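You operate a simulated robot arm through the tools that you are given. There is no shell and no other tool. Be economical: measure what you need, move in short steps, check, and stop when the job is done.

You are at the controls of a simulated robot arm. One attempt, no reset.

TASK
Press the orange bag from the black drawer into the yellow cell, fit the divider and the lid.
Fine: The divider that stands on the black mat; close the drawer again. Where these are worked on the way, their far stop is far enough and under half their travel is too little: black drawer.
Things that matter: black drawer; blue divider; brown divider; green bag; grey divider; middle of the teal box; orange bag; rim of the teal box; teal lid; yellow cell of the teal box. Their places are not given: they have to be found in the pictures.

The check looks at the end state, three seconds after you hand in, the way a careful person would. Anything else that was tipped, shoved, dropped, spilled or broken makes it a failure. Lids that push on must go on centred and level and be pressed home; caps that screw on are set level and turned clockwise until they are tight.

THE ROBOT
A 6-joint arm with a two-finger parallel gripper, fixed in place. Base frame: the origin is at the foot of the arm, x ahead of it, y to its left, z up; the work surface is at about z = 3. Readings come in mm, degrees, newtons and seconds.
With the tool pointing down near the work surface it reaches from about 140 to 580 mm from the base axis. Its first joint turns from -66.0 to 66.0 degrees. Payload 2.1 kg.
The TCP is the grasp point between the finger pads, 30 mm short of the fingertips. In the tool frame z runs along the fingers and y along their closing line. The gripper opens to 94 mm. The fingers are 28 mm wide and 10 mm thick; the gripper's body (50 by 96 mm) begins 55 mm behind the TCP.
Orientation is that of the tool frame in the base frame, as a unit quaternion [x, y, z, w]. With the fingers straight down and closing along the base's y, the tool's x points along the base's -x, its y along +y and its z along -z.

THE INTERFACE
- The arm moves only by the tool servo_tool. Its arguments are lists of equal length, an entry for each row: "travel": the shift along the tool's x, y, z in cm, a list of three; "rot": the turn, a rotation vector about the tool's x, y, z in degrees, a list of three; "grip": the gripper command, from -1 (shut) to 1 (fully open), values between in proportion. In form: {"travel": [[dx, dy, dz], ...], "rot": [[wx, wy, wz], ...], "grip": [grip, ...]}. A call has 1 to 8 rows; each row is the pose to reach, as a shift and turn from the pose commanded when the call began, along the tool's axes at that moment. A row lasts 0.2 s, in which the tool goes at most 50 mm and 8.6 degrees; a call with a longer step from one row to the next is refused whole, and so is a gripper value outside its range. A pose out of reach is approached as far as the arm can. The call stops where the force on the tool passes 90 N (or 10 N more than at its start, if that is more) or the arm is blocked; 0.2 s more then pass. The fingers move at their own pace (about 72 mm/s each) and stop on an object; they squeeze with about 45 N. The grip force told is the motor's: it shows also when the fingers shut on nothing. Time passes only in rows, and 0.2 s behind the last, so rows that repeat a pose let the fingers close. The reply holds the time, the measured pose of the TCP, the force on the tool along the base axes, the opening and the grip force, in the units named above and with some noise, with the torque about the TCP (base axes, N m) and any sound that the robot's microphone picked up.
- Cameras (640 x 400 px; columns grow to the right, rows downward): "scene" is fixed at [56.3, -389.4, 481.6]; the picture's right is [0.71, -0.70, 0.00], its down [-0.48, -0.49, -0.72] and it looks along [0.51, 0.52, -0.69] (base axes); focal length 264 px, centre (320, 200). "wrist" rides on the gripper at [76, 14, -103] in the tool frame; the picture's right is [-0.18, 0.98, 0.00], its down [-0.75, -0.14, -0.64] and it looks along [-0.63, -0.12, 0.77] (tool axes); focal length 243 px, centre (320, 200).
- grab_frame(camera): a new picture of that camera. The clock stands still meanwhile.
- point_at(camera, pixels): for up to 12 pixels [column, row] of the newest picture of that camera ("zoom" is the newest enlarged one), the place [x, y, z] in the base frame of the surface seen there, good to about 2 mm, but the place of the scene camera against the robot may be out by one fixed shift of up to 18 mm in any direction. The clock stands still meanwhile.
- zoom(camera, box): a new picture of the part [left, top, right, bottom] of that camera's present view, enlarged. The clock stands still meanwhile.
- close_job(): hands the job in; it is judged then, once.

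Work in short steps. Measure before you move; look again where a grasp or a placing could have gone wrong, and mend it. You have 80 turns and 38 pictures in all, those below and enlarged ones among them. Open the gripper and draw the arm clear of the work before you hand the job in, unless the task says otherwise; then end with one line.

The tools are called after "Emit:" as name(argument=value, ...) on one line, values as JSON. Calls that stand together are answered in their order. servo_tool: Moves the arm, as the interface text tells. Its arguments: {"type":"object","properties":{"travel":{"type":"array","items":{"type":"array","items":{"type":"number"}}},"rot":{"type":"array","items":{"type":"array","items":{"type":"number"}}},"grip":{"type":"array","items":{"type":"number"}}},"required":["travel","rot","grip"]} The other tools are called the same way: grab_frame (camera) takes a picture; point_at (camera, pixels) gives the place of the surface under pixels of a picture; zoom (camera, box) takes an enlarged picture of a part of a camera's view; close_job () hands the job in.

At the start:

```text
time_s: 0.0
tool_pos: [366.1, -74.8, 241.6]
ee_rot: [0.001, 1.0, 0.0, 0.001]
ft_force: [0.7, 0.2, -0.5]
ft_torque: [-0.01, -0.03, -0.02]
opening: 94.0
finger_force: 0.0
```

scene: 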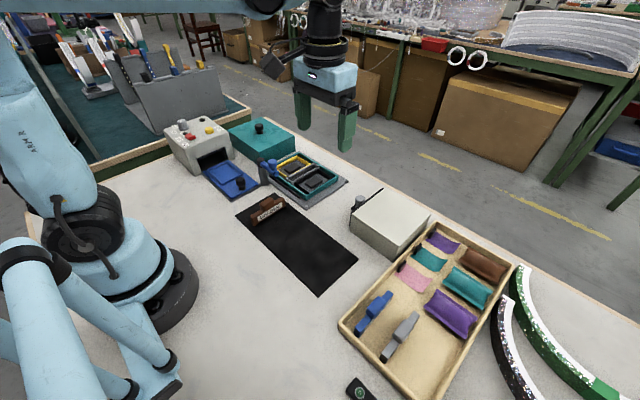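
wrist: 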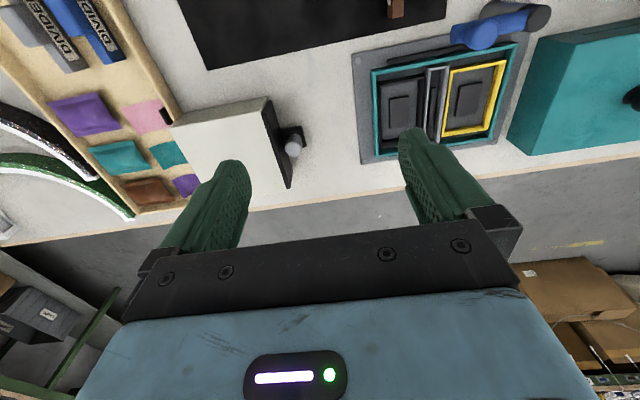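

The first pictures show the teal box near scene (308,178), the brown divider on the black mat (268,210), and a white cabinet (390,222). I'll enlarge both areas.

Emit:
zoom(camera="scene", box=[160, 100, 360, 225])

Emit:
zoom(camera="scene", box=[320, 170, 520, 295])

Emit:
zoom(camera="wrist", box=[160, 0, 640, 220])

```text
3.20 times, centred on (260, 162) of scene
```

zoom: 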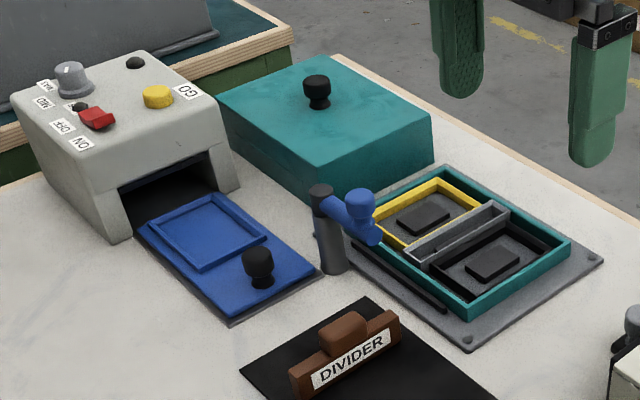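

```text
3.20 times, centred on (420, 232) of scene
```

zoom: 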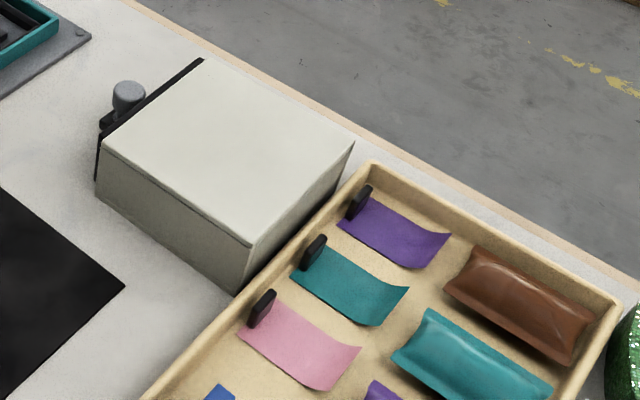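

```text
1.33 times, centred on (400, 110) of wrist
```

zoom: 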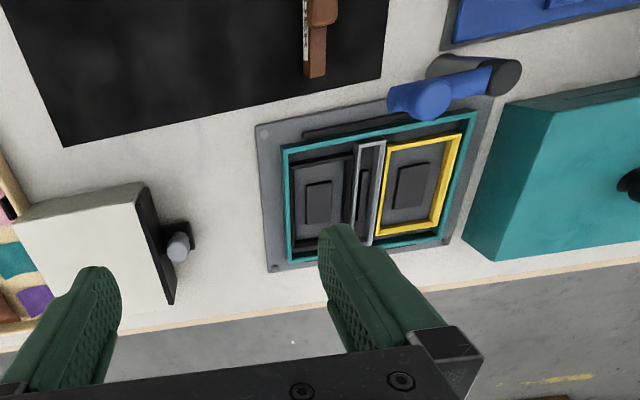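

I'll measure in the wrist enlargement, which has no camera shift: cabinet front, knob, box corners, slot, divider, lid and post. I'll take the same kinds of points in the scene picture so the two can be compared.

Emit:
point_at(camera="zoom", pixels=[[178, 247], [142, 186], [172, 300], [285, 150], [474, 114], [290, 260], [443, 243], [405, 98], [490, 75], [320, 15], [318, 70], [340, 118]])

Emit:
point_at(camera="zoom", pixels=[[410, 185], [318, 205], [370, 148], [365, 240], [382, 145], [460, 138], [435, 232], [548, 108], [500, 260], [630, 185], [190, 205], [270, 160]])

Emit:
point_at(camera="scene", pixels=[[358, 200], [259, 126], [228, 132], [262, 118], [295, 137], [258, 156], [268, 204], [360, 192], [284, 204], [252, 219], [240, 182], [310, 179]])

```text
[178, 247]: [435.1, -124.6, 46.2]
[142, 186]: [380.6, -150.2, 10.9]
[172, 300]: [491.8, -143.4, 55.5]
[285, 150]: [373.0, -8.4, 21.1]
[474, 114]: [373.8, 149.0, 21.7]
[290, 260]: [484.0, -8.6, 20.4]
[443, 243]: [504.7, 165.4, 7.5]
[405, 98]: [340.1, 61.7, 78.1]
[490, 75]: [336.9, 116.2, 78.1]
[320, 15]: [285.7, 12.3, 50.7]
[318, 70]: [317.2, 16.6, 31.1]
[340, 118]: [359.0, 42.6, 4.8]
```

```text
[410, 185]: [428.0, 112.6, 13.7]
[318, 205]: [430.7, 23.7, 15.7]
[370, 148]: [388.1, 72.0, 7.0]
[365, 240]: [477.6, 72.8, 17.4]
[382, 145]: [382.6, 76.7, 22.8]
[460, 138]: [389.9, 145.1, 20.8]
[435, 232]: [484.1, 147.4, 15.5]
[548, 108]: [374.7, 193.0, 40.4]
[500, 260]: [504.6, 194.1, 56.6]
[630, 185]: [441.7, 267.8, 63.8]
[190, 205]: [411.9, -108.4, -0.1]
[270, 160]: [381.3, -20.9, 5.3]
```

```text
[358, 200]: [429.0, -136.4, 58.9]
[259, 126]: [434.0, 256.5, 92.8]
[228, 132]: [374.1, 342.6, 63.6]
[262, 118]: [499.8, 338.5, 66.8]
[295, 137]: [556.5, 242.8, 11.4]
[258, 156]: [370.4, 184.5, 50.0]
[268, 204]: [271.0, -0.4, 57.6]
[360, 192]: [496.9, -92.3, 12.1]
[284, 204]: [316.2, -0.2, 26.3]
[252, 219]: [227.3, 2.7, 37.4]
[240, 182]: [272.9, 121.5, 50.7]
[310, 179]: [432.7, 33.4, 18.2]
```

The drawer front is at y≈-145 and faces +y, with its knob at about (435,-125,46). I'll move the wrist camera so it sees the knob and cabinet better.

Emit:
servo_tool(travel=[[1.3, -2.5, 3], [2.6, -5, 5], [2.6, -5, 5]], rot=[[0, 0, 0], [0, 0, 0], [0, 0, 0]], grip=[1, 1, 1])

Emit:
grab_frame(camera="wrist")

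```text
time_s: 0.8
tool_pos: [341.6, -123.5, 192.7]
ee_rot: [0.0, 1.0, 0.0, 0.001]
ft_force: [0.4, 0.1, -0.3]
ft_torque: [0.02, 0.01, -0.03]
opening: 93.8
finger_force: 0.1
```

```text
32 pictures are left
```

wrist: 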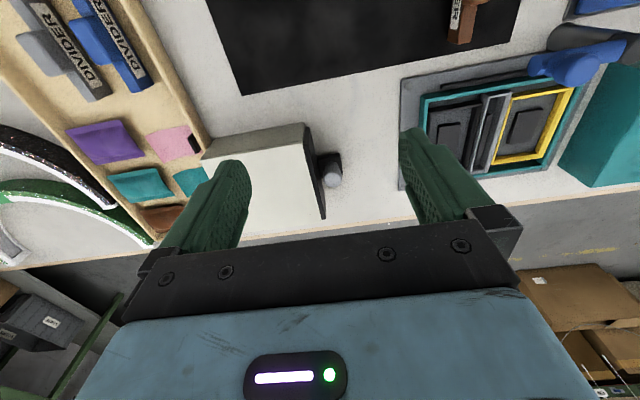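

The knob is now at about (330,172). I'll measure the knob and the drawer front edges.

Emit:
zoom(camera="wrist", box=[240, 100, 400, 230])

Emit:
point_at(camera="wrist", pixels=[[333, 180], [333, 172], [325, 158], [338, 157], [303, 124], [304, 145], [323, 216], [316, 190], [320, 165], [205, 158], [260, 190], [334, 187]])

```text
3.08 times, centred on (320, 165) of wrist
```

zoom: 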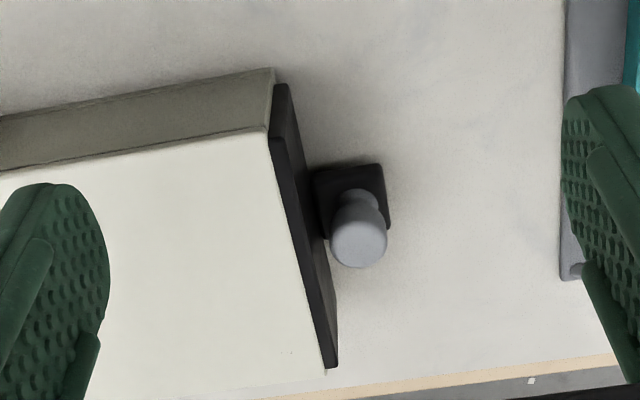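

```text
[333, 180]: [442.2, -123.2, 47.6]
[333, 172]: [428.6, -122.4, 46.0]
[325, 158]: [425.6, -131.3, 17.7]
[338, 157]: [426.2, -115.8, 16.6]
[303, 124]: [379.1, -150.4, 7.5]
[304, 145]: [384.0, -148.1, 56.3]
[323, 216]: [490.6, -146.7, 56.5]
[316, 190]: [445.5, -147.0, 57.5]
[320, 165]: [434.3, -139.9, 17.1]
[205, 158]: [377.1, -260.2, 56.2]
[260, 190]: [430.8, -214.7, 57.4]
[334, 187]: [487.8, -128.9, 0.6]
```

The knob is a vertical mushroom at (435,-123), with its top at z≈48 and a ledge below it at z≈17. I'll turn the tool 90° so it closes along x, which keeps the fingers clear of the drawer front, and move above the knob.

Emit:
servo_tool(travel=[[-1.5, 0, 0], [-3, 0, 1], [-5, 0, 2], [-7, 0, 3], [-9, 0, 4], [-9.5, 0.1, 5], [-9.5, 0.1, 6], [-9.5, 0.1, 7]], rot=[[0, 0, 8.5], [0, 0, 17], [0, 0, 25.5], [0, 0, 34], [0, 0, 42.5], [0, 0, 51], [0, 0, 59.5], [0, 0, 68]], grip=[1, 1, 1, 0.6, 0.3, 0, 0, 0])

Emit:
servo_tool(travel=[[0, 0, 0], [0, 0, 0], [0, 0, 0.5], [0, 0, 0.5]], rot=[[0, 0, 8], [0, 0, 16], [0, 0, 22], [0, 0, 22]], grip=[0, 0, 0, 0])

Emit:
grab_frame(camera="wrist")

```text
time_s: 2.6
tool_pos: [434.1, -124.5, 123.3]
ee_rot: [0.56, 0.828, 0.001, 0.002]
ft_force: [0.3, 0.2, -0.6]
ft_torque: [0.01, 0.0, -0.02]
opening: 47.0
finger_force: 0.0
```

```text
time_s: 3.6
tool_pos: [435.3, -125.3, 116.3]
ee_rot: [0.708, 0.707, 0.001, 0.001]
ft_force: [0.4, -0.3, 0.1]
ft_torque: [0.0, 0.01, -0.01]
opening: 46.9
finger_force: 0.1
```

```text
30 pictures are left
```

wrist: 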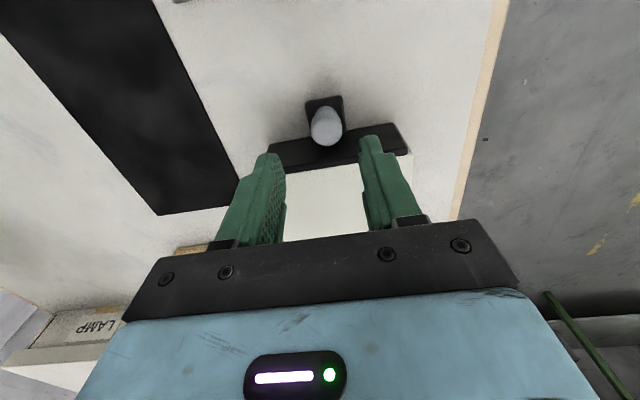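

The fingers straddle the knob, which is at (326,126). I'll check its place again from here.

Emit:
point_at(camera="wrist", pixels=[[326, 135], [326, 122], [314, 125], [340, 125], [308, 100], [340, 98]])

```text
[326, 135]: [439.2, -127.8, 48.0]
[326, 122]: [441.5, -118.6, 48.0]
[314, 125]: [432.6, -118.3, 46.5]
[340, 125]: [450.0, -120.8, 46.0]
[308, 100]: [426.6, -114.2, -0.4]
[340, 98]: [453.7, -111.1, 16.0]
```

The knob centre is at about (440,-123). I'll go down to z≈51 and close.

Emit:
servo_tool(travel=[[0.2, 0.4, 3.5], [0.2, 0.4, 6.5], [0.2, 0.4, 6.5], [0.2, 0.4, 6.5], [0.2, 0.4, 6.5]], rot=[[0, 0, 0], [0, 0, 0], [0, 0, 0], [0, 0, 0], [0, 0, 0]], grip=[0, 0, 0, -1, -1])

```text
time_s: 4.8
tool_pos: [439.6, -123.2, 47.7]
ee_rot: [0.707, 0.707, 0.0, 0.0]
ft_force: [-5.1, 1.0, -8.9]
ft_torque: [-0.1, -0.23, -0.04]
opening: 23.5
finger_force: 45.1
```

The knob is gripped (opening 23.5, 45 N). Now I'll pull toward +y in small steps and watch the force.

Emit:
servo_tool(travel=[[1, 0, 0], [2, 0, 0], [3, 0, 0], [4, 0, 0], [5, 0, 0]], rot=[[0, 0, 0], [0, 0, 0], [0, 0, 0], [0, 0, 0], [0, 0, 0]], grip=[-1, -1, -1, -1, -1])

```text
time_s: 6.0
tool_pos: [439.3, -72.0, 50.6]
ee_rot: [0.707, 0.707, 0.001, 0.001]
ft_force: [13.8, -1.5, -40.3]
ft_torque: [0.11, 0.28, 0.07]
opening: 24.0
finger_force: 44.9
```

The drawer has followed 51 mm, but there is a -40 N vertical force. I'll look before going on.

Emit:
grab_frame(camera="scene")

```text
29 pictures are left
```

scene: 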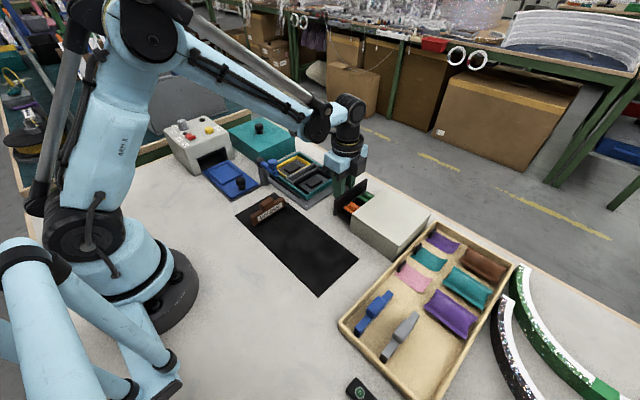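

The drawer is opening and orange and green bags show inside. I'll keep pulling, with a 2 mm lower command to relieve the vertical load.

Emit:
servo_tool(travel=[[0, 0, 0.2], [1, 0, 0.2], [2, 0, 0.2], [3, 0, 0.2]], rot=[[0, 0, 0], [0, 0, 0], [0, 0, 0], [0, 0, 0]], grip=[-1, -1, -1, -1])

```text
time_s: 7.0
tool_pos: [440.8, -43.9, 50.4]
ee_rot: [0.707, 0.707, 0.001, 0.001]
ft_force: [14.0, -7.8, 27.5]
ft_torque: [0.61, 0.09, 0.25]
opening: 23.4
finger_force: 45.2
```

The drawer is open 79 mm with no stop felt yet. I'll continue gently to find the end.

Emit:
servo_tool(travel=[[0.5, 0, -0.1], [1, 0, -0.1], [1.5, 0, -0.1], [2, 0, -0.1]], rot=[[0, 0, 0], [0, 0, 0], [0, 0, 0], [0, 0, 0]], grip=[-1, -1, -1, -1])

```text
time_s: 8.0
tool_pos: [440.2, -30.1, 53.3]
ee_rot: [0.71, 0.704, -0.003, 0.01]
ft_force: [20.4, -42.6, 43.9]
ft_torque: [-0.83, -0.84, -0.05]
opening: 22.6
finger_force: 44.4
```

The reaction of -43 N along y says the drawer is at its far stop (about 92 mm). I'll release, rise and look in.

Emit:
servo_tool(travel=[[-0.4, 0, 0], [-0.4, 0, 0], [-0.4, 0, 0], [-0.4, 0, -4], [0, 0, -8], [1, 0, -11], [1, 0, -11]], rot=[[0, 0, 0], [0, 0, 0], [0, 0, 0], [0, 0, 0], [0, 0, 0], [0, 0, 0], [0, 0, 0]], grip=[-1, 0.2, 0.2, 0.2, 0.2, 0.2, 0.2])

Emit:
grab_frame(camera="wrist")

```text
time_s: 9.6
tool_pos: [437.8, -11.2, 161.4]
ee_rot: [0.707, 0.707, 0.001, 0.0]
ft_force: [0.1, 0.2, -0.6]
ft_torque: [0.0, 0.0, -0.02]
opening: 56.3
finger_force: 0.1
```

```text
28 pictures are left
```

wrist: 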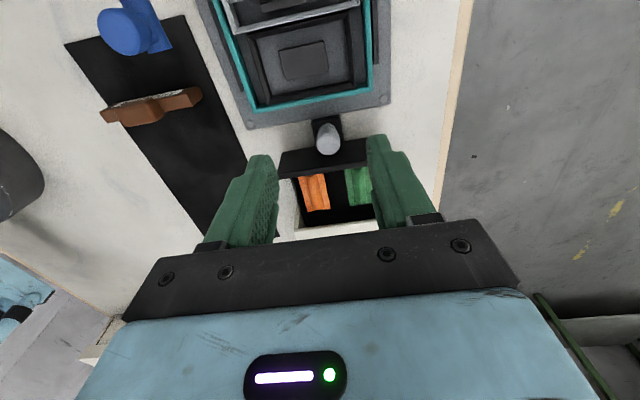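

The orange bag is at (314,192), with the green one beside it at larger x. I'll zoom in and measure.

Emit:
zoom(camera="wrist", box=[270, 110, 400, 240])

Emit:
point_at(camera="wrist", pixels=[[307, 180], [322, 180], [305, 205], [326, 205], [314, 192], [314, 208], [296, 190], [349, 180], [361, 205], [340, 205], [329, 138], [320, 228]])

```text
3.08 times, centred on (335, 175) of wrist
```

zoom: 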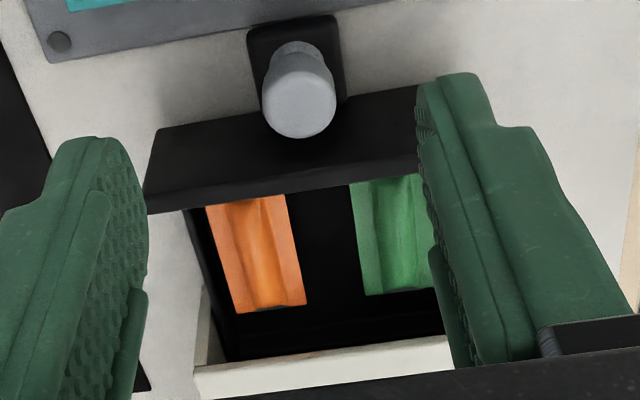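

```text
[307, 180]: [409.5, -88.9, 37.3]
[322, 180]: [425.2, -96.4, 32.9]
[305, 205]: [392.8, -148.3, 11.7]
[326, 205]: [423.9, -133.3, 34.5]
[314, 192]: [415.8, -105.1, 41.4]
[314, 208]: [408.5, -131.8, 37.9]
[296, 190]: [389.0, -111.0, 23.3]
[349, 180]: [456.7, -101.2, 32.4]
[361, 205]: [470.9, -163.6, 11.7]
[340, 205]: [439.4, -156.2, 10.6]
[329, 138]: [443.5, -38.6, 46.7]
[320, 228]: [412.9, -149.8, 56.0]
```

The orange bag spans x≈400–428 with its top at z≈41, but its near end is hidden by the front plate. I'll move toward above the bag for a steeper look.

Emit:
servo_tool(travel=[[-4, -1, 0], [-8, -2.3, 0], [-8, -2.3, 0]], rot=[[0, 0, 0], [0, 0, 0], [0, 0, 0]], grip=[0.4, 0.4, 0.4])

Emit:
zoom(camera="wrist", box=[220, 50, 450, 230])

```text
time_s: 10.4
tool_pos: [416.1, -95.1, 159.6]
ee_rot: [0.707, 0.707, 0.0, 0.001]
ft_force: [-0.2, -0.1, 0.3]
ft_torque: [-0.01, 0.01, 0.0]
opening: 65.7
finger_force: 0.0
```

```text
2.22 times, centred on (335, 140) of wrist
```

zoom: 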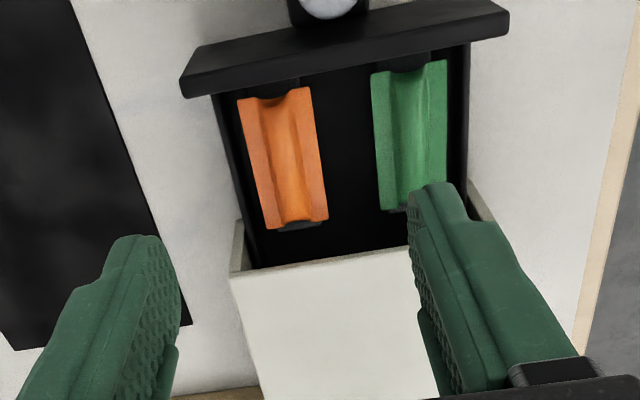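

The bag is now seen whole. I'll measure its corners.

Emit:
point_at(camera="zoom", pixels=[[242, 100], [306, 90], [268, 226], [325, 216], [282, 160], [260, 160], [310, 155], [285, 102], [300, 225], [340, 160], [376, 160], [230, 150]])

```text
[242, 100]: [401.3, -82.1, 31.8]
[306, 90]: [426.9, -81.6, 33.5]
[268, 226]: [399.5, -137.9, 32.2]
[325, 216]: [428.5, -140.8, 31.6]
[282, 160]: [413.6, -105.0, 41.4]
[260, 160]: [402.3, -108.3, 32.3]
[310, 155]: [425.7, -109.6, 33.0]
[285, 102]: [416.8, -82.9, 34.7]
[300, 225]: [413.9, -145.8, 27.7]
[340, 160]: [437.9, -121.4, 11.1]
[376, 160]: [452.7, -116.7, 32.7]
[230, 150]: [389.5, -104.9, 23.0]
```

The bag is about 28×60 mm, centred at (414,-110), with its seam at z≈32 and ridge at 41. I'll check the drawer side wall top and the stand under the bag before lowering the fingers.

Emit:
point_at(camera="zoom", pixels=[[215, 110], [219, 110], [223, 115], [228, 130], [240, 190], [246, 215], [285, 84], [296, 229], [335, 245], [470, 150], [345, 150], [450, 150]])

Emit:
zoom(camera="scene", box=[325, 165, 425, 230])

```text
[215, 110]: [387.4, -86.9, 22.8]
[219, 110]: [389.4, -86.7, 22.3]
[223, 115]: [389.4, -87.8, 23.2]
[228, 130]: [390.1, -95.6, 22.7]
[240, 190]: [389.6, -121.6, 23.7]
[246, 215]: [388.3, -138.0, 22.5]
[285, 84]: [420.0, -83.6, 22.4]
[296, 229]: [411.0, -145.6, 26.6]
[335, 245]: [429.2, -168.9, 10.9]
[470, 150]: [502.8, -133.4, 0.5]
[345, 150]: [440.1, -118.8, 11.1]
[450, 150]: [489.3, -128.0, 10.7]
```

```text
6.15 times, centred on (375, 198) of scene
```

zoom: 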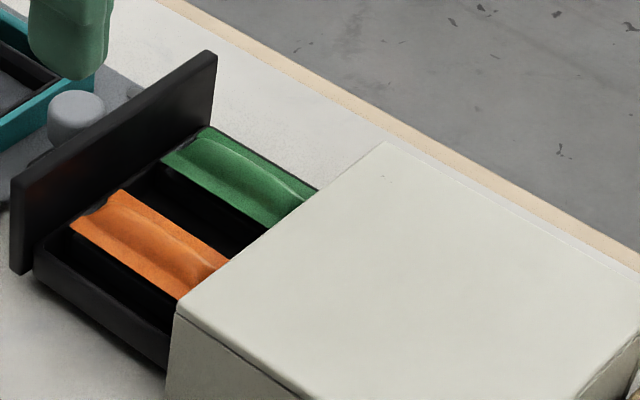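

The walls top out at z≈23, so fingertips at z≈25 stay clear. I'll descend over the bag with a 42 mm opening.

Emit:
servo_tool(travel=[[-1.5, -0.2, 3], [-1.5, -0.2, 7], [-1.5, -0.2, 10.4], [-1.5, -0.2, 10.4]], rot=[[0, 0, 0], [0, 0, 0], [0, 0, 0], [0, 0, 0]], grip=[-0.1, -0.1, -0.1, -0.1])

Emit:
grab_frame(camera="wrist")

```text
time_s: 11.4
tool_pos: [415.2, -107.3, 54.1]
ee_rot: [0.708, 0.706, 0.0, 0.001]
ft_force: [-0.1, 0.3, 0.0]
ft_torque: [-0.01, -0.01, 0.02]
opening: 42.0
finger_force: 0.0
```

```text
24 pictures are left
```

wrist: 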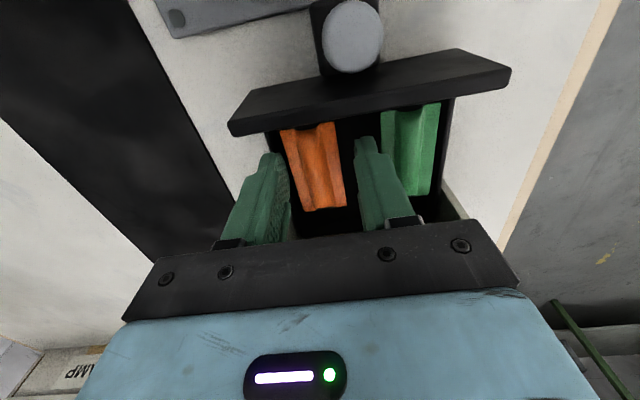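

The fingers straddle the orange bag without touching. I'll close and lift.

Emit:
servo_tool(travel=[[0, 0, 0], [0, 0, 0], [0, 0, 0], [0, 0, -1.5], [0, 0, -4.5], [0, 0, -8], [0, 0, -11], [0, 0, -11]], rot=[[0, 0, 0], [0, 0, 0], [0, 0, 0], [0, 0, 0], [0, 0, 0], [0, 0, 0], [0, 0, 0], [0, 0, 0]], grip=[-1, -1, -1, -1, -1, -1, -1, -1])

Emit:
grab_frame(camera="wrist")

```text
time_s: 13.2
tool_pos: [415.1, -108.3, 168.3]
ee_rot: [0.707, 0.707, 0.001, 0.0]
ft_force: [-1.4, 0.1, 0.1]
ft_torque: [0.05, -0.03, 0.02]
opening: 28.4
finger_force: 44.6
```

```text
23 pictures are left
```

wrist: 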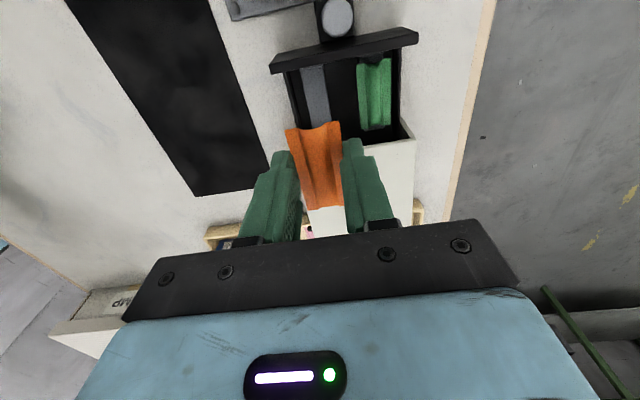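

The bag is held (opening 28.4). I'll carry it high toward the teal box and look at the yellow cell from above.

Emit:
servo_tool(travel=[[4, 0.5, 0], [8, 1, 0], [12, 1.3, 0], [16, 1.3, 0], [16, 1.3, 0]], rot=[[0, 0, 0], [0, 0, 0], [0, 0, 0], [0, 0, 0], [0, 0, 0]], grip=[-1, -1, -1, -1, -1])

Emit:
zoom(camera="wrist", box=[200, 0, 450, 180])

```text
time_s: 14.4
tool_pos: [427.7, 51.9, 163.9]
ee_rot: [0.707, 0.707, 0.0, 0.001]
ft_force: [0.2, -0.1, -0.7]
ft_torque: [0.01, 0.03, 0.04]
opening: 28.3
finger_force: 44.6
```

```text
2.22 times, centred on (325, 90) of wrist
```

zoom: 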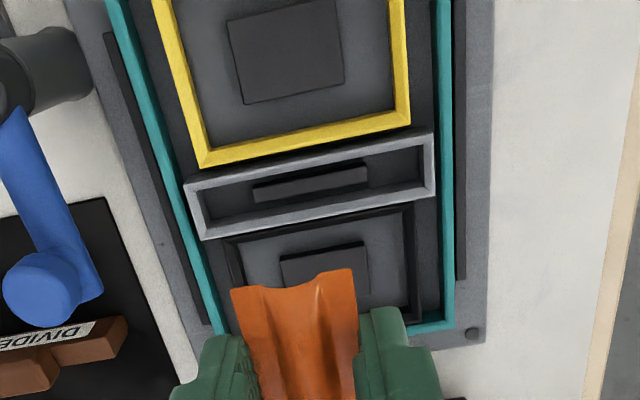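

Now the cell, divider frame and bag are clear. I'll measure the cell's inner edges, the pad, the frame and the bag ends.

Emit:
point_at(camera="zoom", pixels=[[210, 145], [402, 112], [183, 20], [391, 10], [240, 103], [343, 82], [228, 22], [190, 190], [430, 140], [207, 235], [428, 190], [310, 185]])

Emit:
point_at(camera="zoom", pixels=[[235, 288], [350, 272], [295, 284], [300, 340], [290, 60], [205, 70], [290, 135], [310, 215], [115, 20], [445, 20], [40, 285], [60, 60]])

```text
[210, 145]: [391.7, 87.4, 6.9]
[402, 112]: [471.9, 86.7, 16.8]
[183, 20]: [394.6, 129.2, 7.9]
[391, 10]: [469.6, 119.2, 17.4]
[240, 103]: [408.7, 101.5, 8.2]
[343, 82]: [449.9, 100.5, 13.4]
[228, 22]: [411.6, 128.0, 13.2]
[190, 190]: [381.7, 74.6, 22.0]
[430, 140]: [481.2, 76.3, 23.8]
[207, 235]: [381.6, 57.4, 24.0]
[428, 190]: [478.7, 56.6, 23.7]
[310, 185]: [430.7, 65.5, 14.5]
```

```text
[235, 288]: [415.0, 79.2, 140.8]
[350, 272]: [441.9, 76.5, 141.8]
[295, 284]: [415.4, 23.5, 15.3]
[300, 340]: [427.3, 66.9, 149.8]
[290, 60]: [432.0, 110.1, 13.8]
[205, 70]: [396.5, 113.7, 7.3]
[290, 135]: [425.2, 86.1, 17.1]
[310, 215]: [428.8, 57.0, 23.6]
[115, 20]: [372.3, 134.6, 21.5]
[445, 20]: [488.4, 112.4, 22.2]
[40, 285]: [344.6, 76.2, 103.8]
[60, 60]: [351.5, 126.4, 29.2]
```

The cell's inner opening is about 80 mm (x) by 55 mm (y) around a pad centred at (430,114). The 60 mm bag must therefore lie along x, so I'll turn back to the original orientation above the cell, staying above the blue swing arm (its knob reaches z≈104).

Emit:
servo_tool(travel=[[1, 0, 0], [2, 0, 0], [3, 0, 0], [4, 0, 0], [5, 0, 0], [6, 0, 0], [6.2, -0.1, 0], [6.2, -0.1, 0]], rot=[[0, 0, -8.5], [0, 0, -17], [0, 0, -25.5], [0, 0, -34], [0, 0, -42.5], [0, 0, -51], [0, 0, -59.5], [0, 0, -68]], grip=[-1, -1, -1, -1, -1, -1, -1, -1])

Emit:
servo_tool(travel=[[0, 0, 0], [0, 0, 0], [0, 0, 2], [0, 0, 4], [0, 0, 4]], rot=[[0, 0, -8], [0, 0, -16], [0, 0, -22], [0, 0, -22], [0, 0, -22]], grip=[-1, -1, -1, -1, -1])

Emit:
grab_frame(camera="wrist")

```text
time_s: 16.2
tool_pos: [427.2, 114.2, 166.6]
ee_rot: [0.189, 0.982, 0.0, 0.0]
ft_force: [0.1, -0.5, 0.0]
ft_torque: [-0.02, 0.04, -0.03]
opening: 28.5
finger_force: 44.9
```

```text
time_s: 17.4
tool_pos: [423.8, 112.5, 127.3]
ee_rot: [-0.002, 1.0, 0.0, 0.0]
ft_force: [0.4, 0.5, 0.5]
ft_torque: [0.0, -0.01, 0.01]
opening: 28.4
finger_force: 45.0
```

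```text
21 pictures are left
```

wrist: 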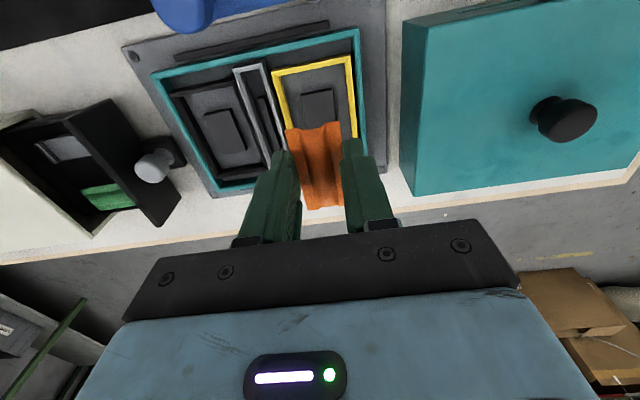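

I'll check the cell's y limits and the bag's offset from this view.

Emit:
point_at(camera="wrist", pixels=[[282, 80], [350, 66], [280, 95], [351, 85], [303, 94], [335, 90], [288, 130], [340, 123], [277, 72], [354, 85], [253, 80], [310, 72]])

```text
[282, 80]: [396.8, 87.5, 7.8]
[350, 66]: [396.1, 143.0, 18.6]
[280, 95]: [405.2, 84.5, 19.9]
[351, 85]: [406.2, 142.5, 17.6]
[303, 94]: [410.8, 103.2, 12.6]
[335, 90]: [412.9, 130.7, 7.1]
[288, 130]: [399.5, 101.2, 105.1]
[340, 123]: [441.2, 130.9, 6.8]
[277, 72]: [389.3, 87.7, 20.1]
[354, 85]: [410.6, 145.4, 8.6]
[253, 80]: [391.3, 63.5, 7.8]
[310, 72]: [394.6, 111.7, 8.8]
```

The cell's inner y range is 86.5–141.5 (centre 114) and the bag centre is at about (430,113). I'll descend in steps, slow near the end.

Emit:
servo_tool(travel=[[0, 0.15, 4], [0, 0.15, 6.5], [0, 0.15, 7.2], [0, 0.15, 7.6], [0, 0.15, 8], [0, 0.15, 8.2]], rot=[[0, 0, 0], [0, 0, 0], [0, 0, 0], [0, 0, 0], [0, 0, 0], [0, 0, 0]], grip=[-1, -1, -1, -1, -1, -1])

```text
time_s: 18.9
tool_pos: [426.8, 115.6, 49.7]
ee_rot: [0.0, 1.0, 0.0, -0.002]
ft_force: [-0.6, -2.7, 22.4]
ft_torque: [0.43, -0.01, 0.01]
opening: 28.3
finger_force: 45.1
stopped in row 6: the force on the tool passed its limit at 96 N (the readings are from after the stop); the commanded pose is now the measured one
```

Contact at z≈49.7: the bag is on the pad. I'll open by a few mm, rise a little and look.

Emit:
servo_tool(travel=[[0, -0.1, 0], [0, -0.1, 0], [0, -0.1, -3], [0, -0.1, -7], [0, -0.1, -7]], rot=[[0, 0, 0], [0, 0, 0], [0, 0, 0], [0, 0, 0], [0, 0, 0]], grip=[-0.3, -0.3, -0.3, -0.3, -0.3])

Emit:
zoom(camera="wrist", box=[120, 10, 440, 230])

```text
time_s: 20.1
tool_pos: [426.0, 115.1, 118.2]
ee_rot: [0.0, 1.0, 0.001, -0.002]
ft_force: [-0.4, 0.3, 0.6]
ft_torque: [0.0, 0.0, 0.03]
opening: 32.9
finger_force: 0.1
```

```text
1.82 times, centred on (280, 120) of wrist
```

zoom: 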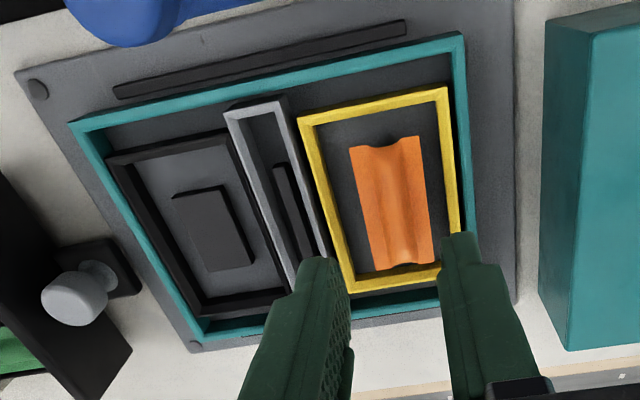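

The bag lies in the cell. I'll measure its place and height.

Emit:
point_at(camera="zoom", pixels=[[352, 150], [416, 140], [375, 265], [430, 258], [395, 200], [385, 140], [405, 262], [365, 200], [424, 200], [330, 180], [405, 290], [405, 280]])

```text
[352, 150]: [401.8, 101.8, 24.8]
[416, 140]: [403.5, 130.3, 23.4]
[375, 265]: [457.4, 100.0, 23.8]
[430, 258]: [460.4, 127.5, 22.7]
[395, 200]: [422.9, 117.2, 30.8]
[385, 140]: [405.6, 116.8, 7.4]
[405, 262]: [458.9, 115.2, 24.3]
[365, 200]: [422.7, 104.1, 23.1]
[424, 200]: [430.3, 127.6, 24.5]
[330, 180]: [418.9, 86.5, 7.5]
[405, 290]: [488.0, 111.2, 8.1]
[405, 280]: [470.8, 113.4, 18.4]
```

The bag is centred at (431,115), with its seam at z≈24 and ridge at 31. I'll close the fingers and press it down from above, watching the force.

Emit:
servo_tool(travel=[[-0.5, 0, 0], [-0.5, 0, 2], [-0.5, 0, 4.5], [-0.5, 0, 5.3], [-0.5, 0, 5.6], [-0.5, 0, 5.9], [-0.5, 0, 6.2]], rot=[[0, 0, 0], [0, 0, 0], [0, 0, 0], [0, 0, 0], [0, 0, 0], [0, 0, 0], [0, 0, 0]], grip=[-1, -1, -1, -1, -1, -1, -1])

```text
time_s: 21.7
tool_pos: [431.6, 116.2, 57.6]
ee_rot: [-0.001, 1.0, 0.0, -0.002]
ft_force: [-2.3, -1.9, 34.6]
ft_torque: [-0.1, 0.07, 0.02]
opening: 0.2
finger_force: 32.8
```

Force is 35 N with the tip at z≈27.6, and the bag is yielding. I'll press further in 3 mm steps.

Emit:
servo_tool(travel=[[0, -0.1, 0.3], [0, -0.1, 0.6], [0, -0.1, 0.9], [0, -0.1, 1.1]], rot=[[0, 0, 0], [0, 0, 0], [0, 0, 0], [0, 0, 0]], grip=[-1, -1, -1, -1])

```text
time_s: 22.1
tool_pos: [433.1, 115.6, 57.1]
ee_rot: [0.0, 1.0, 0.0, -0.002]
ft_force: [-0.7, -0.7, 30.5]
ft_torque: [-0.04, 0.03, -0.02]
opening: 0.0
finger_force: 32.7
stopped in row 2: the force on the tool passed its limit at 105 N (the readings are from after the stop); the commanded pose is now the measured one
```

It is hard now (105 N). I'll lift and check the bag's height.

Emit:
servo_tool(travel=[[0.8, 0, -3], [0.8, 0, -7], [0.8, 0, -7]], rot=[[0, 0, 0], [0, 0, 0], [0, 0, 0]], grip=[-1, -1, -1])

Emit:
zoom(camera="wrist", box=[120, 10, 440, 230])

Emit:
point_at(camera="zoom", pixels=[[395, 200], [365, 200], [420, 180], [405, 250], [388, 155], [120, 160], [180, 290], [245, 110], [300, 260], [620, 150], [560, 60], [545, 330]])

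```text
time_s: 22.9
tool_pos: [421.9, 112.4, 126.3]
ee_rot: [0.0, 1.0, 0.001, -0.003]
ft_force: [0.2, 0.1, 0.2]
ft_torque: [0.01, -0.01, 0.01]
opening: 0.1
finger_force: 33.1
```

```text
1.82 times, centred on (280, 120) of wrist
```

zoom: 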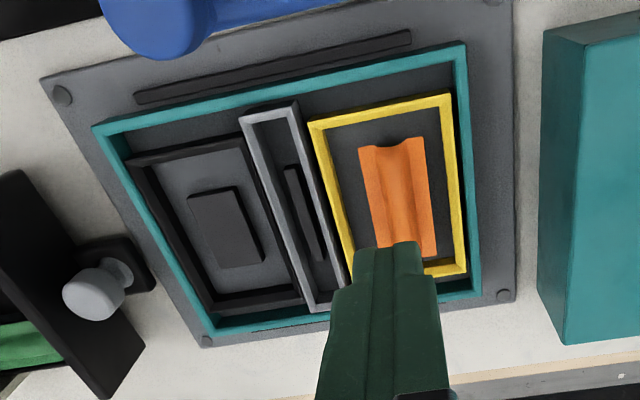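

```text
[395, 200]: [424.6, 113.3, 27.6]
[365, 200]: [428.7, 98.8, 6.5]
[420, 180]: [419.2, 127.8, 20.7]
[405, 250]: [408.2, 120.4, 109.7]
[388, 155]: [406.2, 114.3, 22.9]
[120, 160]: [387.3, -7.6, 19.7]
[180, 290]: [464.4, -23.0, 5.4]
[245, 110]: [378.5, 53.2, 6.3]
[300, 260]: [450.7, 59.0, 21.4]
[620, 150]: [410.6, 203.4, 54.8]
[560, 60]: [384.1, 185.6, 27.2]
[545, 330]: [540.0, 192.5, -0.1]
```

The ridge dropped from 31 to 27.6 and the seam from 23.5 to 20.7, so the bag is seated. Next is the brown divider: I'll rise above the swing arm and go back to view it.

Emit:
servo_tool(travel=[[0, 0, -4], [0, 0, -8], [4.5, -2, -8], [9, -4, -8], [13.5, -6, -8], [18, -8, -8], [21, -10, -6], [21, -10, -6]], rot=[[0, 0, 0], [0, 0, 0], [0, 0, 0], [0, 0, 0], [0, 0, 0], [0, 0, 0], [0, 0, 0], [0, 0, 0]], grip=[-1, -1, -0.3, -0.3, -0.3, -0.3, -0.3, -0.3])

Emit:
grab_frame(camera="wrist")

```text
time_s: 24.7
tool_pos: [213.0, 17.7, 187.4]
ee_rot: [-0.001, 1.0, 0.001, -0.002]
ft_force: [1.0, 0.3, 0.8]
ft_torque: [-0.01, -0.02, -0.01]
opening: 33.3
finger_force: 0.0
```

```text
18 pictures are left
```

wrist: 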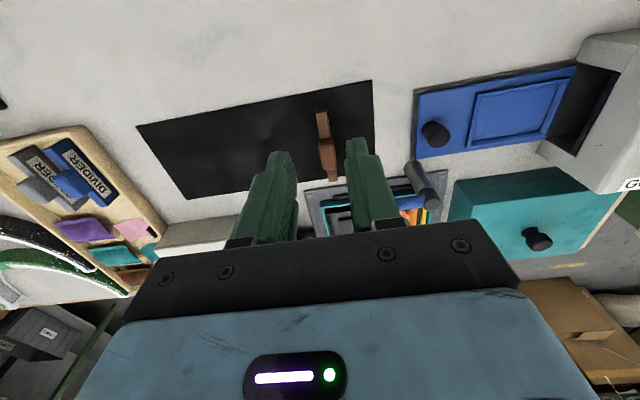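

Emit:
zoom(camera="wrist", box=[280, 80, 370, 190])

Emit:
point_at(camera="wrist", pixels=[[318, 106], [327, 106], [324, 116], [328, 138], [325, 125], [320, 125], [331, 125], [323, 178], [336, 178], [330, 165], [328, 180], [322, 150]])

```text
3.64 times, centred on (325, 135) of wrist
```

zoom: 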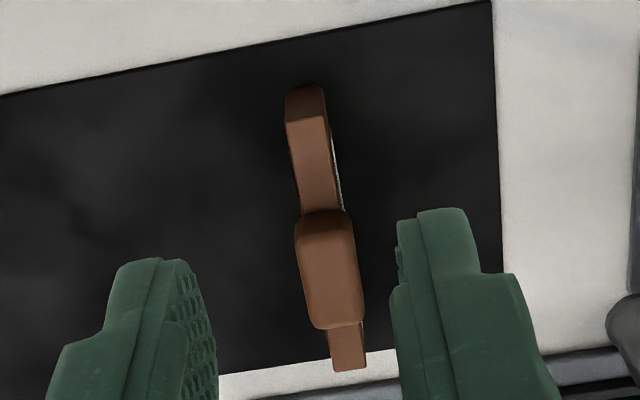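

```text
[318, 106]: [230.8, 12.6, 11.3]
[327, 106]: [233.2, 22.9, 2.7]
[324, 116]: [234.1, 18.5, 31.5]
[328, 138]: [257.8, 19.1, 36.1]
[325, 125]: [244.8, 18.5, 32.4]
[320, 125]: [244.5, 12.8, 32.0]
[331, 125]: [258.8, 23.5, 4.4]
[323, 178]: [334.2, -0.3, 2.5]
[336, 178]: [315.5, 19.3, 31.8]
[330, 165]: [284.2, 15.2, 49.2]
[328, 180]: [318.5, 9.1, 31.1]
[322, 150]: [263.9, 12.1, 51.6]
```

I'll take finer points along the divider's top edges for its centre line and yaw.

Emit:
point_at(camera="zoom", pixels=[[292, 130], [324, 130], [300, 200], [335, 200], [335, 362], [362, 362], [303, 240], [350, 240], [315, 318], [358, 318], [330, 280], [305, 95]])

```text
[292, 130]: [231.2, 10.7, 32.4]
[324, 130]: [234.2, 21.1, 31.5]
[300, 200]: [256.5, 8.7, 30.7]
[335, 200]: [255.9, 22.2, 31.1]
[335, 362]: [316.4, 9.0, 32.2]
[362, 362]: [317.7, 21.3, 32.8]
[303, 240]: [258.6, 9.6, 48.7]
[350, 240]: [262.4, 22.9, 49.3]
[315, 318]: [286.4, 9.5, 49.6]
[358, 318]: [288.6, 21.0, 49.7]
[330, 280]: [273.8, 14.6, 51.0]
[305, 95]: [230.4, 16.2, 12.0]
```

The divider is centred at (274,15.5) with yaw about 0. Its body top is at z≈32 and its handle at x 257–291 has its top at z≈50. I'll descend onto the handle to TCP z≈63.

Emit:
servo_tool(travel=[[-3, -0.1, 3], [-6.1, -0.2, 6], [-6.1, -0.2, 10], [-6.1, -0.2, 12.4], [-6.1, -0.2, 12.4]], rot=[[0, 0, 0], [0, 0, 0], [0, 0, 0], [0, 0, 0], [0, 0, 0]], grip=[-0.3, -0.3, -0.3, -0.3, -0.3])

Emit:
grab_frame(camera="wrist")

```text
time_s: 25.9
tool_pos: [275.0, 13.1, 59.7]
ee_rot: [0.001, 1.0, 0.001, -0.002]
ft_force: [-0.8, 0.1, 0.2]
ft_torque: [0.0, -0.05, -0.01]
opening: 33.0
finger_force: 0.0
```

```text
16 pictures are left
```

wrist: 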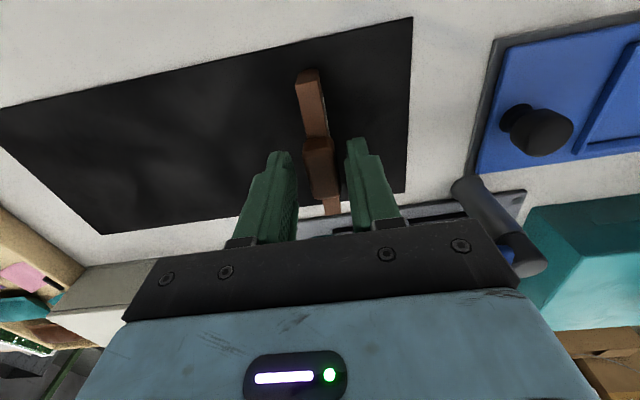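

The fingers straddle the handle. I'll raise 3 mm to keep the tips above the body, then close and lift.

Emit:
servo_tool(travel=[[0, 0.1, -0.3], [0, 0.1, -0.3], [0, 0.1, -0.3], [0, 0.1, -0.3], [0, 0.1, -4], [0, 0.1, -8], [0, 0.1, -12], [0, 0.1, -12]], rot=[[0, 0, 0], [0, 0, 0], [0, 0, 0], [0, 0, 0], [0, 0, 0], [0, 0, 0], [0, 0, 0], [0, 0, 0]], grip=[-0.3, -1, -1, -1, -1, -1, -1, -1])

```text
time_s: 27.7
tool_pos: [275.2, 15.1, 181.4]
ee_rot: [0.0, 1.0, 0.001, -0.003]
ft_force: [0.5, 0.2, -0.3]
ft_torque: [-0.02, 0.01, 0.0]
opening: 16.6
finger_force: 44.7
```

The divider is held (16.6 mm). I'll carry it high and stop beside the slot for an unobstructed measurement.

Emit:
servo_tool(travel=[[-3, 0.2, -1], [-6, 0.5, -1], [-9, 0.7, -1], [-10, 1, -1], [-10, 1, -1]], rot=[[0, 0, 0], [0, 0, 0], [0, 0, 0], [0, 0, 0], [0, 0, 0]], grip=[-1, -1, -1, -1, -1])

Emit:
zoom(camera="wrist", box=[240, 20, 500, 200])

```text
time_s: 28.9
tool_pos: [373.5, 24.1, 193.2]
ee_rot: [0.0, 1.0, 0.001, -0.003]
ft_force: [0.7, -0.3, -0.7]
ft_torque: [-0.02, 0.0, -0.06]
opening: 16.6
finger_force: 44.9
```

```text
2.22 times, centred on (370, 110) of wrist
```

zoom: 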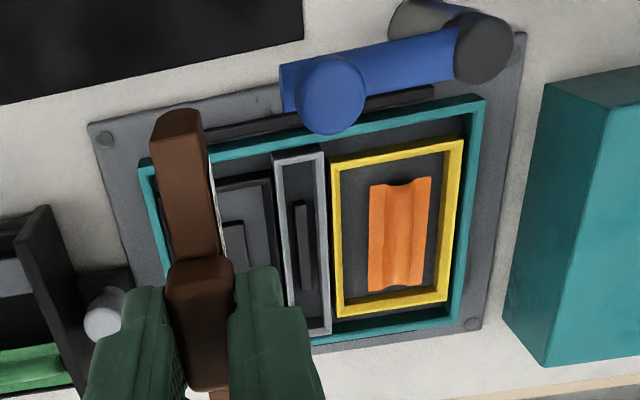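

I'll measure the frame's inner and outer edges, the floor block, the divider and the arm's knob.

Emit:
point_at(camera="zoom", pixels=[[275, 157], [324, 153], [297, 333], [331, 328], [284, 200], [319, 200], [289, 200], [325, 200], [300, 162], [314, 322], [304, 250], [335, 110]])

Emit:
point_at(camera="zoom", pixels=[[281, 200], [286, 200], [291, 230], [322, 230], [326, 230], [318, 230], [165, 200], [208, 200], [175, 300], [230, 300], [180, 120], [440, 55]])

```text
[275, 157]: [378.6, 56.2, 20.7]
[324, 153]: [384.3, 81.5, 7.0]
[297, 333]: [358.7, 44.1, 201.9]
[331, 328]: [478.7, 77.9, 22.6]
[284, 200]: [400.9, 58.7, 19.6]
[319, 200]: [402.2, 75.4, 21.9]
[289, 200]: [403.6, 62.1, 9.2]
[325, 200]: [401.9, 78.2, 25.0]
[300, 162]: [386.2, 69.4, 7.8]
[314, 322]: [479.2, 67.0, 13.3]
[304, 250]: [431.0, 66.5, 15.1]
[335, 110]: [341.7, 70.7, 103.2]
```

```text
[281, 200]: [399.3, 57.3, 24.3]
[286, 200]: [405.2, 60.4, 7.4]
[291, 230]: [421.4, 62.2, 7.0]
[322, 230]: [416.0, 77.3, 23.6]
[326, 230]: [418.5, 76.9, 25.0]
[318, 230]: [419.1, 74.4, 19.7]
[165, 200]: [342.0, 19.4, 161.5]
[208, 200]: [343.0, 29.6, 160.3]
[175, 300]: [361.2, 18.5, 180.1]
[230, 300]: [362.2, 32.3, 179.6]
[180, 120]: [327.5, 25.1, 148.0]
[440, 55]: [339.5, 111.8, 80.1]
```

The slot's centre is at about (430.5,67), inner y range about 60–74, and the divider's centre is about 1 mm behind the TCP. I'll move above the slot, check the reading, then descend.

Emit:
servo_tool(travel=[[-3, 2, 0], [-5.8, 4.3, 0], [-5.8, 4.3, 4], [-5.8, 4.3, 8], [-5.8, 4.3, 9], [-5.8, 4.3, 9]], rot=[[0, 0, 0], [0, 0, 0], [0, 0, 0], [0, 0, 0], [0, 0, 0], [0, 0, 0]], grip=[-1, -1, -1, -1, -1, -1])

Emit:
zoom(camera="wrist", box=[220, 20, 440, 200])

```text
time_s: 30.3
tool_pos: [431.8, 68.4, 102.0]
ee_rot: [0.001, 1.0, 0.001, -0.003]
ft_force: [0.2, 0.6, -0.7]
ft_torque: [0.01, 0.01, 0.0]
opening: 16.6
finger_force: 44.9
```

```text
2.22 times, centred on (330, 110) of wrist
```

zoom: 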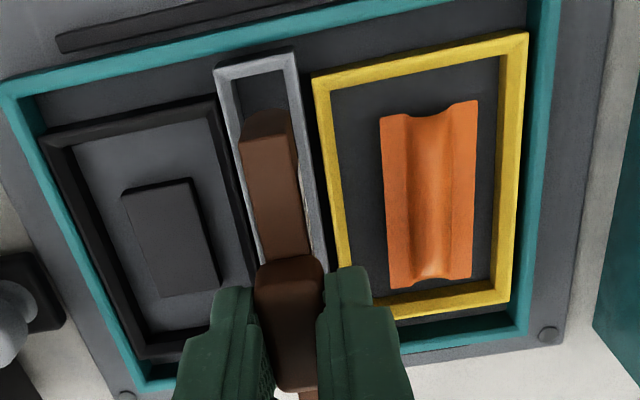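

It lines up visually above the slot. I'll measure the divider edges against the frame edges.

Emit:
point_at(camera="zoom", pixels=[[220, 90], [298, 75], [233, 90], [285, 85], [242, 150], [296, 150], [240, 135], [290, 135], [264, 113], [258, 70], [246, 170], [298, 170]])

```text
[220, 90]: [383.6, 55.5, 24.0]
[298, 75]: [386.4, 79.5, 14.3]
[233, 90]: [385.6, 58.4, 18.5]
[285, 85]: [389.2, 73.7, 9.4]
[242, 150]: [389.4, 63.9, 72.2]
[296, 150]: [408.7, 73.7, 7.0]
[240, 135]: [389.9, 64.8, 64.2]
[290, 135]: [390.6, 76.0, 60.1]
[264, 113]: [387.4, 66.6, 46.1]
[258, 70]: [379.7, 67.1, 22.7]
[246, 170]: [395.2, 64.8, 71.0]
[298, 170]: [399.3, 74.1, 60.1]
```

The divider's centre reads y≈69 against the slot's 67. I'll shift 1.8 mm in -y and descend slowly, watching for early contact.

Emit:
servo_tool(travel=[[0.07, -0.18, 0], [0.07, -0.18, 1.5], [0.07, -0.18, 2], [0.07, -0.18, 2.4], [0.07, -0.18, 2.7], [0.07, -0.18, 2.7]], rot=[[0, 0, 0], [0, 0, 0], [0, 0, 0], [0, 0, 0], [0, 0, 0], [0, 0, 0]], grip=[-1, -1, -1, -1, -1, -1])

```text
time_s: 31.7
tool_pos: [431.9, 66.4, 74.2]
ee_rot: [0.0, 1.0, 0.001, -0.002]
ft_force: [0.7, -0.6, -0.5]
ft_torque: [-0.01, 0.04, 0.02]
opening: 16.9
finger_force: 45.0
```

At TCP z≈74 there is no contact and the bottom is already below the frame top. I'll continue down in 2 mm steps until it seats.

Emit:
servo_tool(travel=[[0, 0, 0.2], [0, 0, 0.4], [0, 0, 0.6], [0, 0, 0.8], [0, 0, 1.0], [0, 0, 1.2]], rot=[[0, 0, 0], [0, 0, 0], [0, 0, 0], [0, 0, 0], [0, 0, 0], [0, 0, 0]], grip=[-1, -1, -1, -1, -1, -1])

```text
time_s: 33.1
tool_pos: [432.1, 66.0, 62.3]
ee_rot: [0.0, 1.0, 0.001, -0.003]
ft_force: [-1.4, -0.6, 39.6]
ft_torque: [0.01, 0.01, 0.01]
opening: 16.7
finger_force: 45.0
```

It is seated with 40 N at z≈62. I'll release, rise and look.

Emit:
servo_tool(travel=[[0, 0, 0], [0, 0, 0], [0, 0, 0], [0, 0, -4], [0, 0, -7.5], [0, 0, -7.5]], rot=[[0, 0, 0], [0, 0, 0], [0, 0, 0], [0, 0, 0], [0, 0, 0], [0, 0, 0]], grip=[-0.3, -0.3, -0.3, -0.3, -0.3, -0.3])

Emit:
zoom(camera="wrist", box=[180, 0, 480, 210])

```text
time_s: 34.5
tool_pos: [433.6, 65.7, 138.7]
ee_rot: [0.0, 1.0, 0.001, -0.003]
ft_force: [0.7, 0.0, 0.2]
ft_torque: [0.02, 0.0, -0.01]
opening: 32.8
finger_force: 0.1
```

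```text
1.90 times, centred on (330, 105) of wrist
```

zoom: 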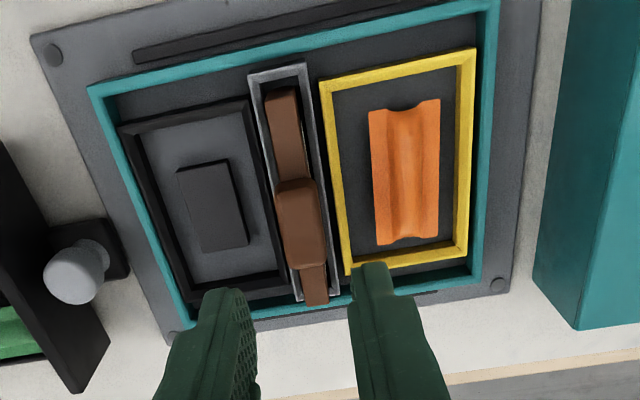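

The divider stands in the slot. I'll measure its top heights and edges along the length.

Emit:
point_at(camera="zoom", pixels=[[282, 105], [290, 160], [315, 295], [295, 205], [308, 250], [268, 130], [300, 130], [303, 285], [325, 285], [262, 100], [302, 90], [400, 180]])

```text
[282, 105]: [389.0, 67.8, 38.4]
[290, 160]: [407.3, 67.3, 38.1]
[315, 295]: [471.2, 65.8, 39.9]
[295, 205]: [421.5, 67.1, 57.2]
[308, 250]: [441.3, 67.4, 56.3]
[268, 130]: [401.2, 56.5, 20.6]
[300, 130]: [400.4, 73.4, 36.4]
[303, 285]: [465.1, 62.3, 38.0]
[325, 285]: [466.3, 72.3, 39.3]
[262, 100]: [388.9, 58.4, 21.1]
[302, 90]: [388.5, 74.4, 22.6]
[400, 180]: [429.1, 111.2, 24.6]
```

The body top is at z≈38.5 against 32 on the mat, about 6 mm higher, so it may not be fully pressed home. I'll press its handle from above with closed fingers.

Emit:
servo_tool(travel=[[0.25, 0.1, 0], [0.25, 0.1, 3], [0.25, 0.1, 4.6], [0.25, 0.1, 5.0], [0.25, 0.1, 5.3], [0.25, 0.1, 5.5]], rot=[[0, 0, 0], [0, 0, 0], [0, 0, 0], [0, 0, 0], [0, 0, 0], [0, 0, 0]], grip=[-1, -1, -1, -1, -1, -1])

```text
time_s: 36.1
tool_pos: [429.7, 67.3, 87.5]
ee_rot: [-0.001, 1.0, 0.001, -0.004]
ft_force: [-1.0, 0.5, 25.5]
ft_torque: [-0.01, -0.06, 0.01]
opening: 0.1
finger_force: 33.0
stopped in row 6: the force on the tool passed its limit at 92 N (the readings are from after the stop); the commanded pose is now the measured one
```

It stopped hard at 92 N with the tip at handle height, so the divider didn't move further. I'll lift and recheck its heights.

Emit:
servo_tool(travel=[[0, 0, -3], [1, -0.5, -6], [1, -0.5, -6]], rot=[[0, 0, 0], [0, 0, 0], [0, 0, 0]], grip=[-1, -1, -1])

Emit:
zoom(camera="wrist", box=[180, 0, 480, 210])

Emit:
zoom(camera="scene", box=[220, 110, 370, 215])

```text
time_s: 36.9
tool_pos: [417.8, 64.2, 149.4]
ee_rot: [-0.001, 1.0, 0.0, -0.003]
ft_force: [-0.4, -0.4, -0.4]
ft_torque: [-0.01, 0.04, 0.01]
opening: 0.0
finger_force: 32.9
```

```text
1.90 times, centred on (330, 105) of wrist
```

zoom: 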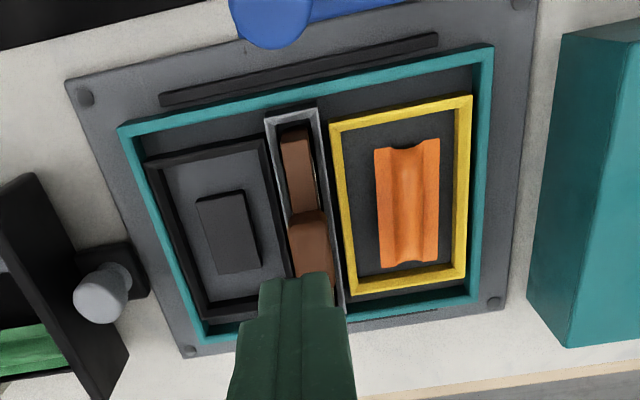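

```text
3.81 times, centred on (295, 162) of scene
```

zoom: 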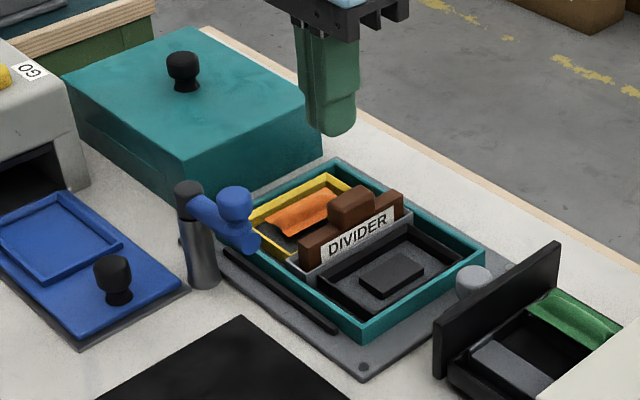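

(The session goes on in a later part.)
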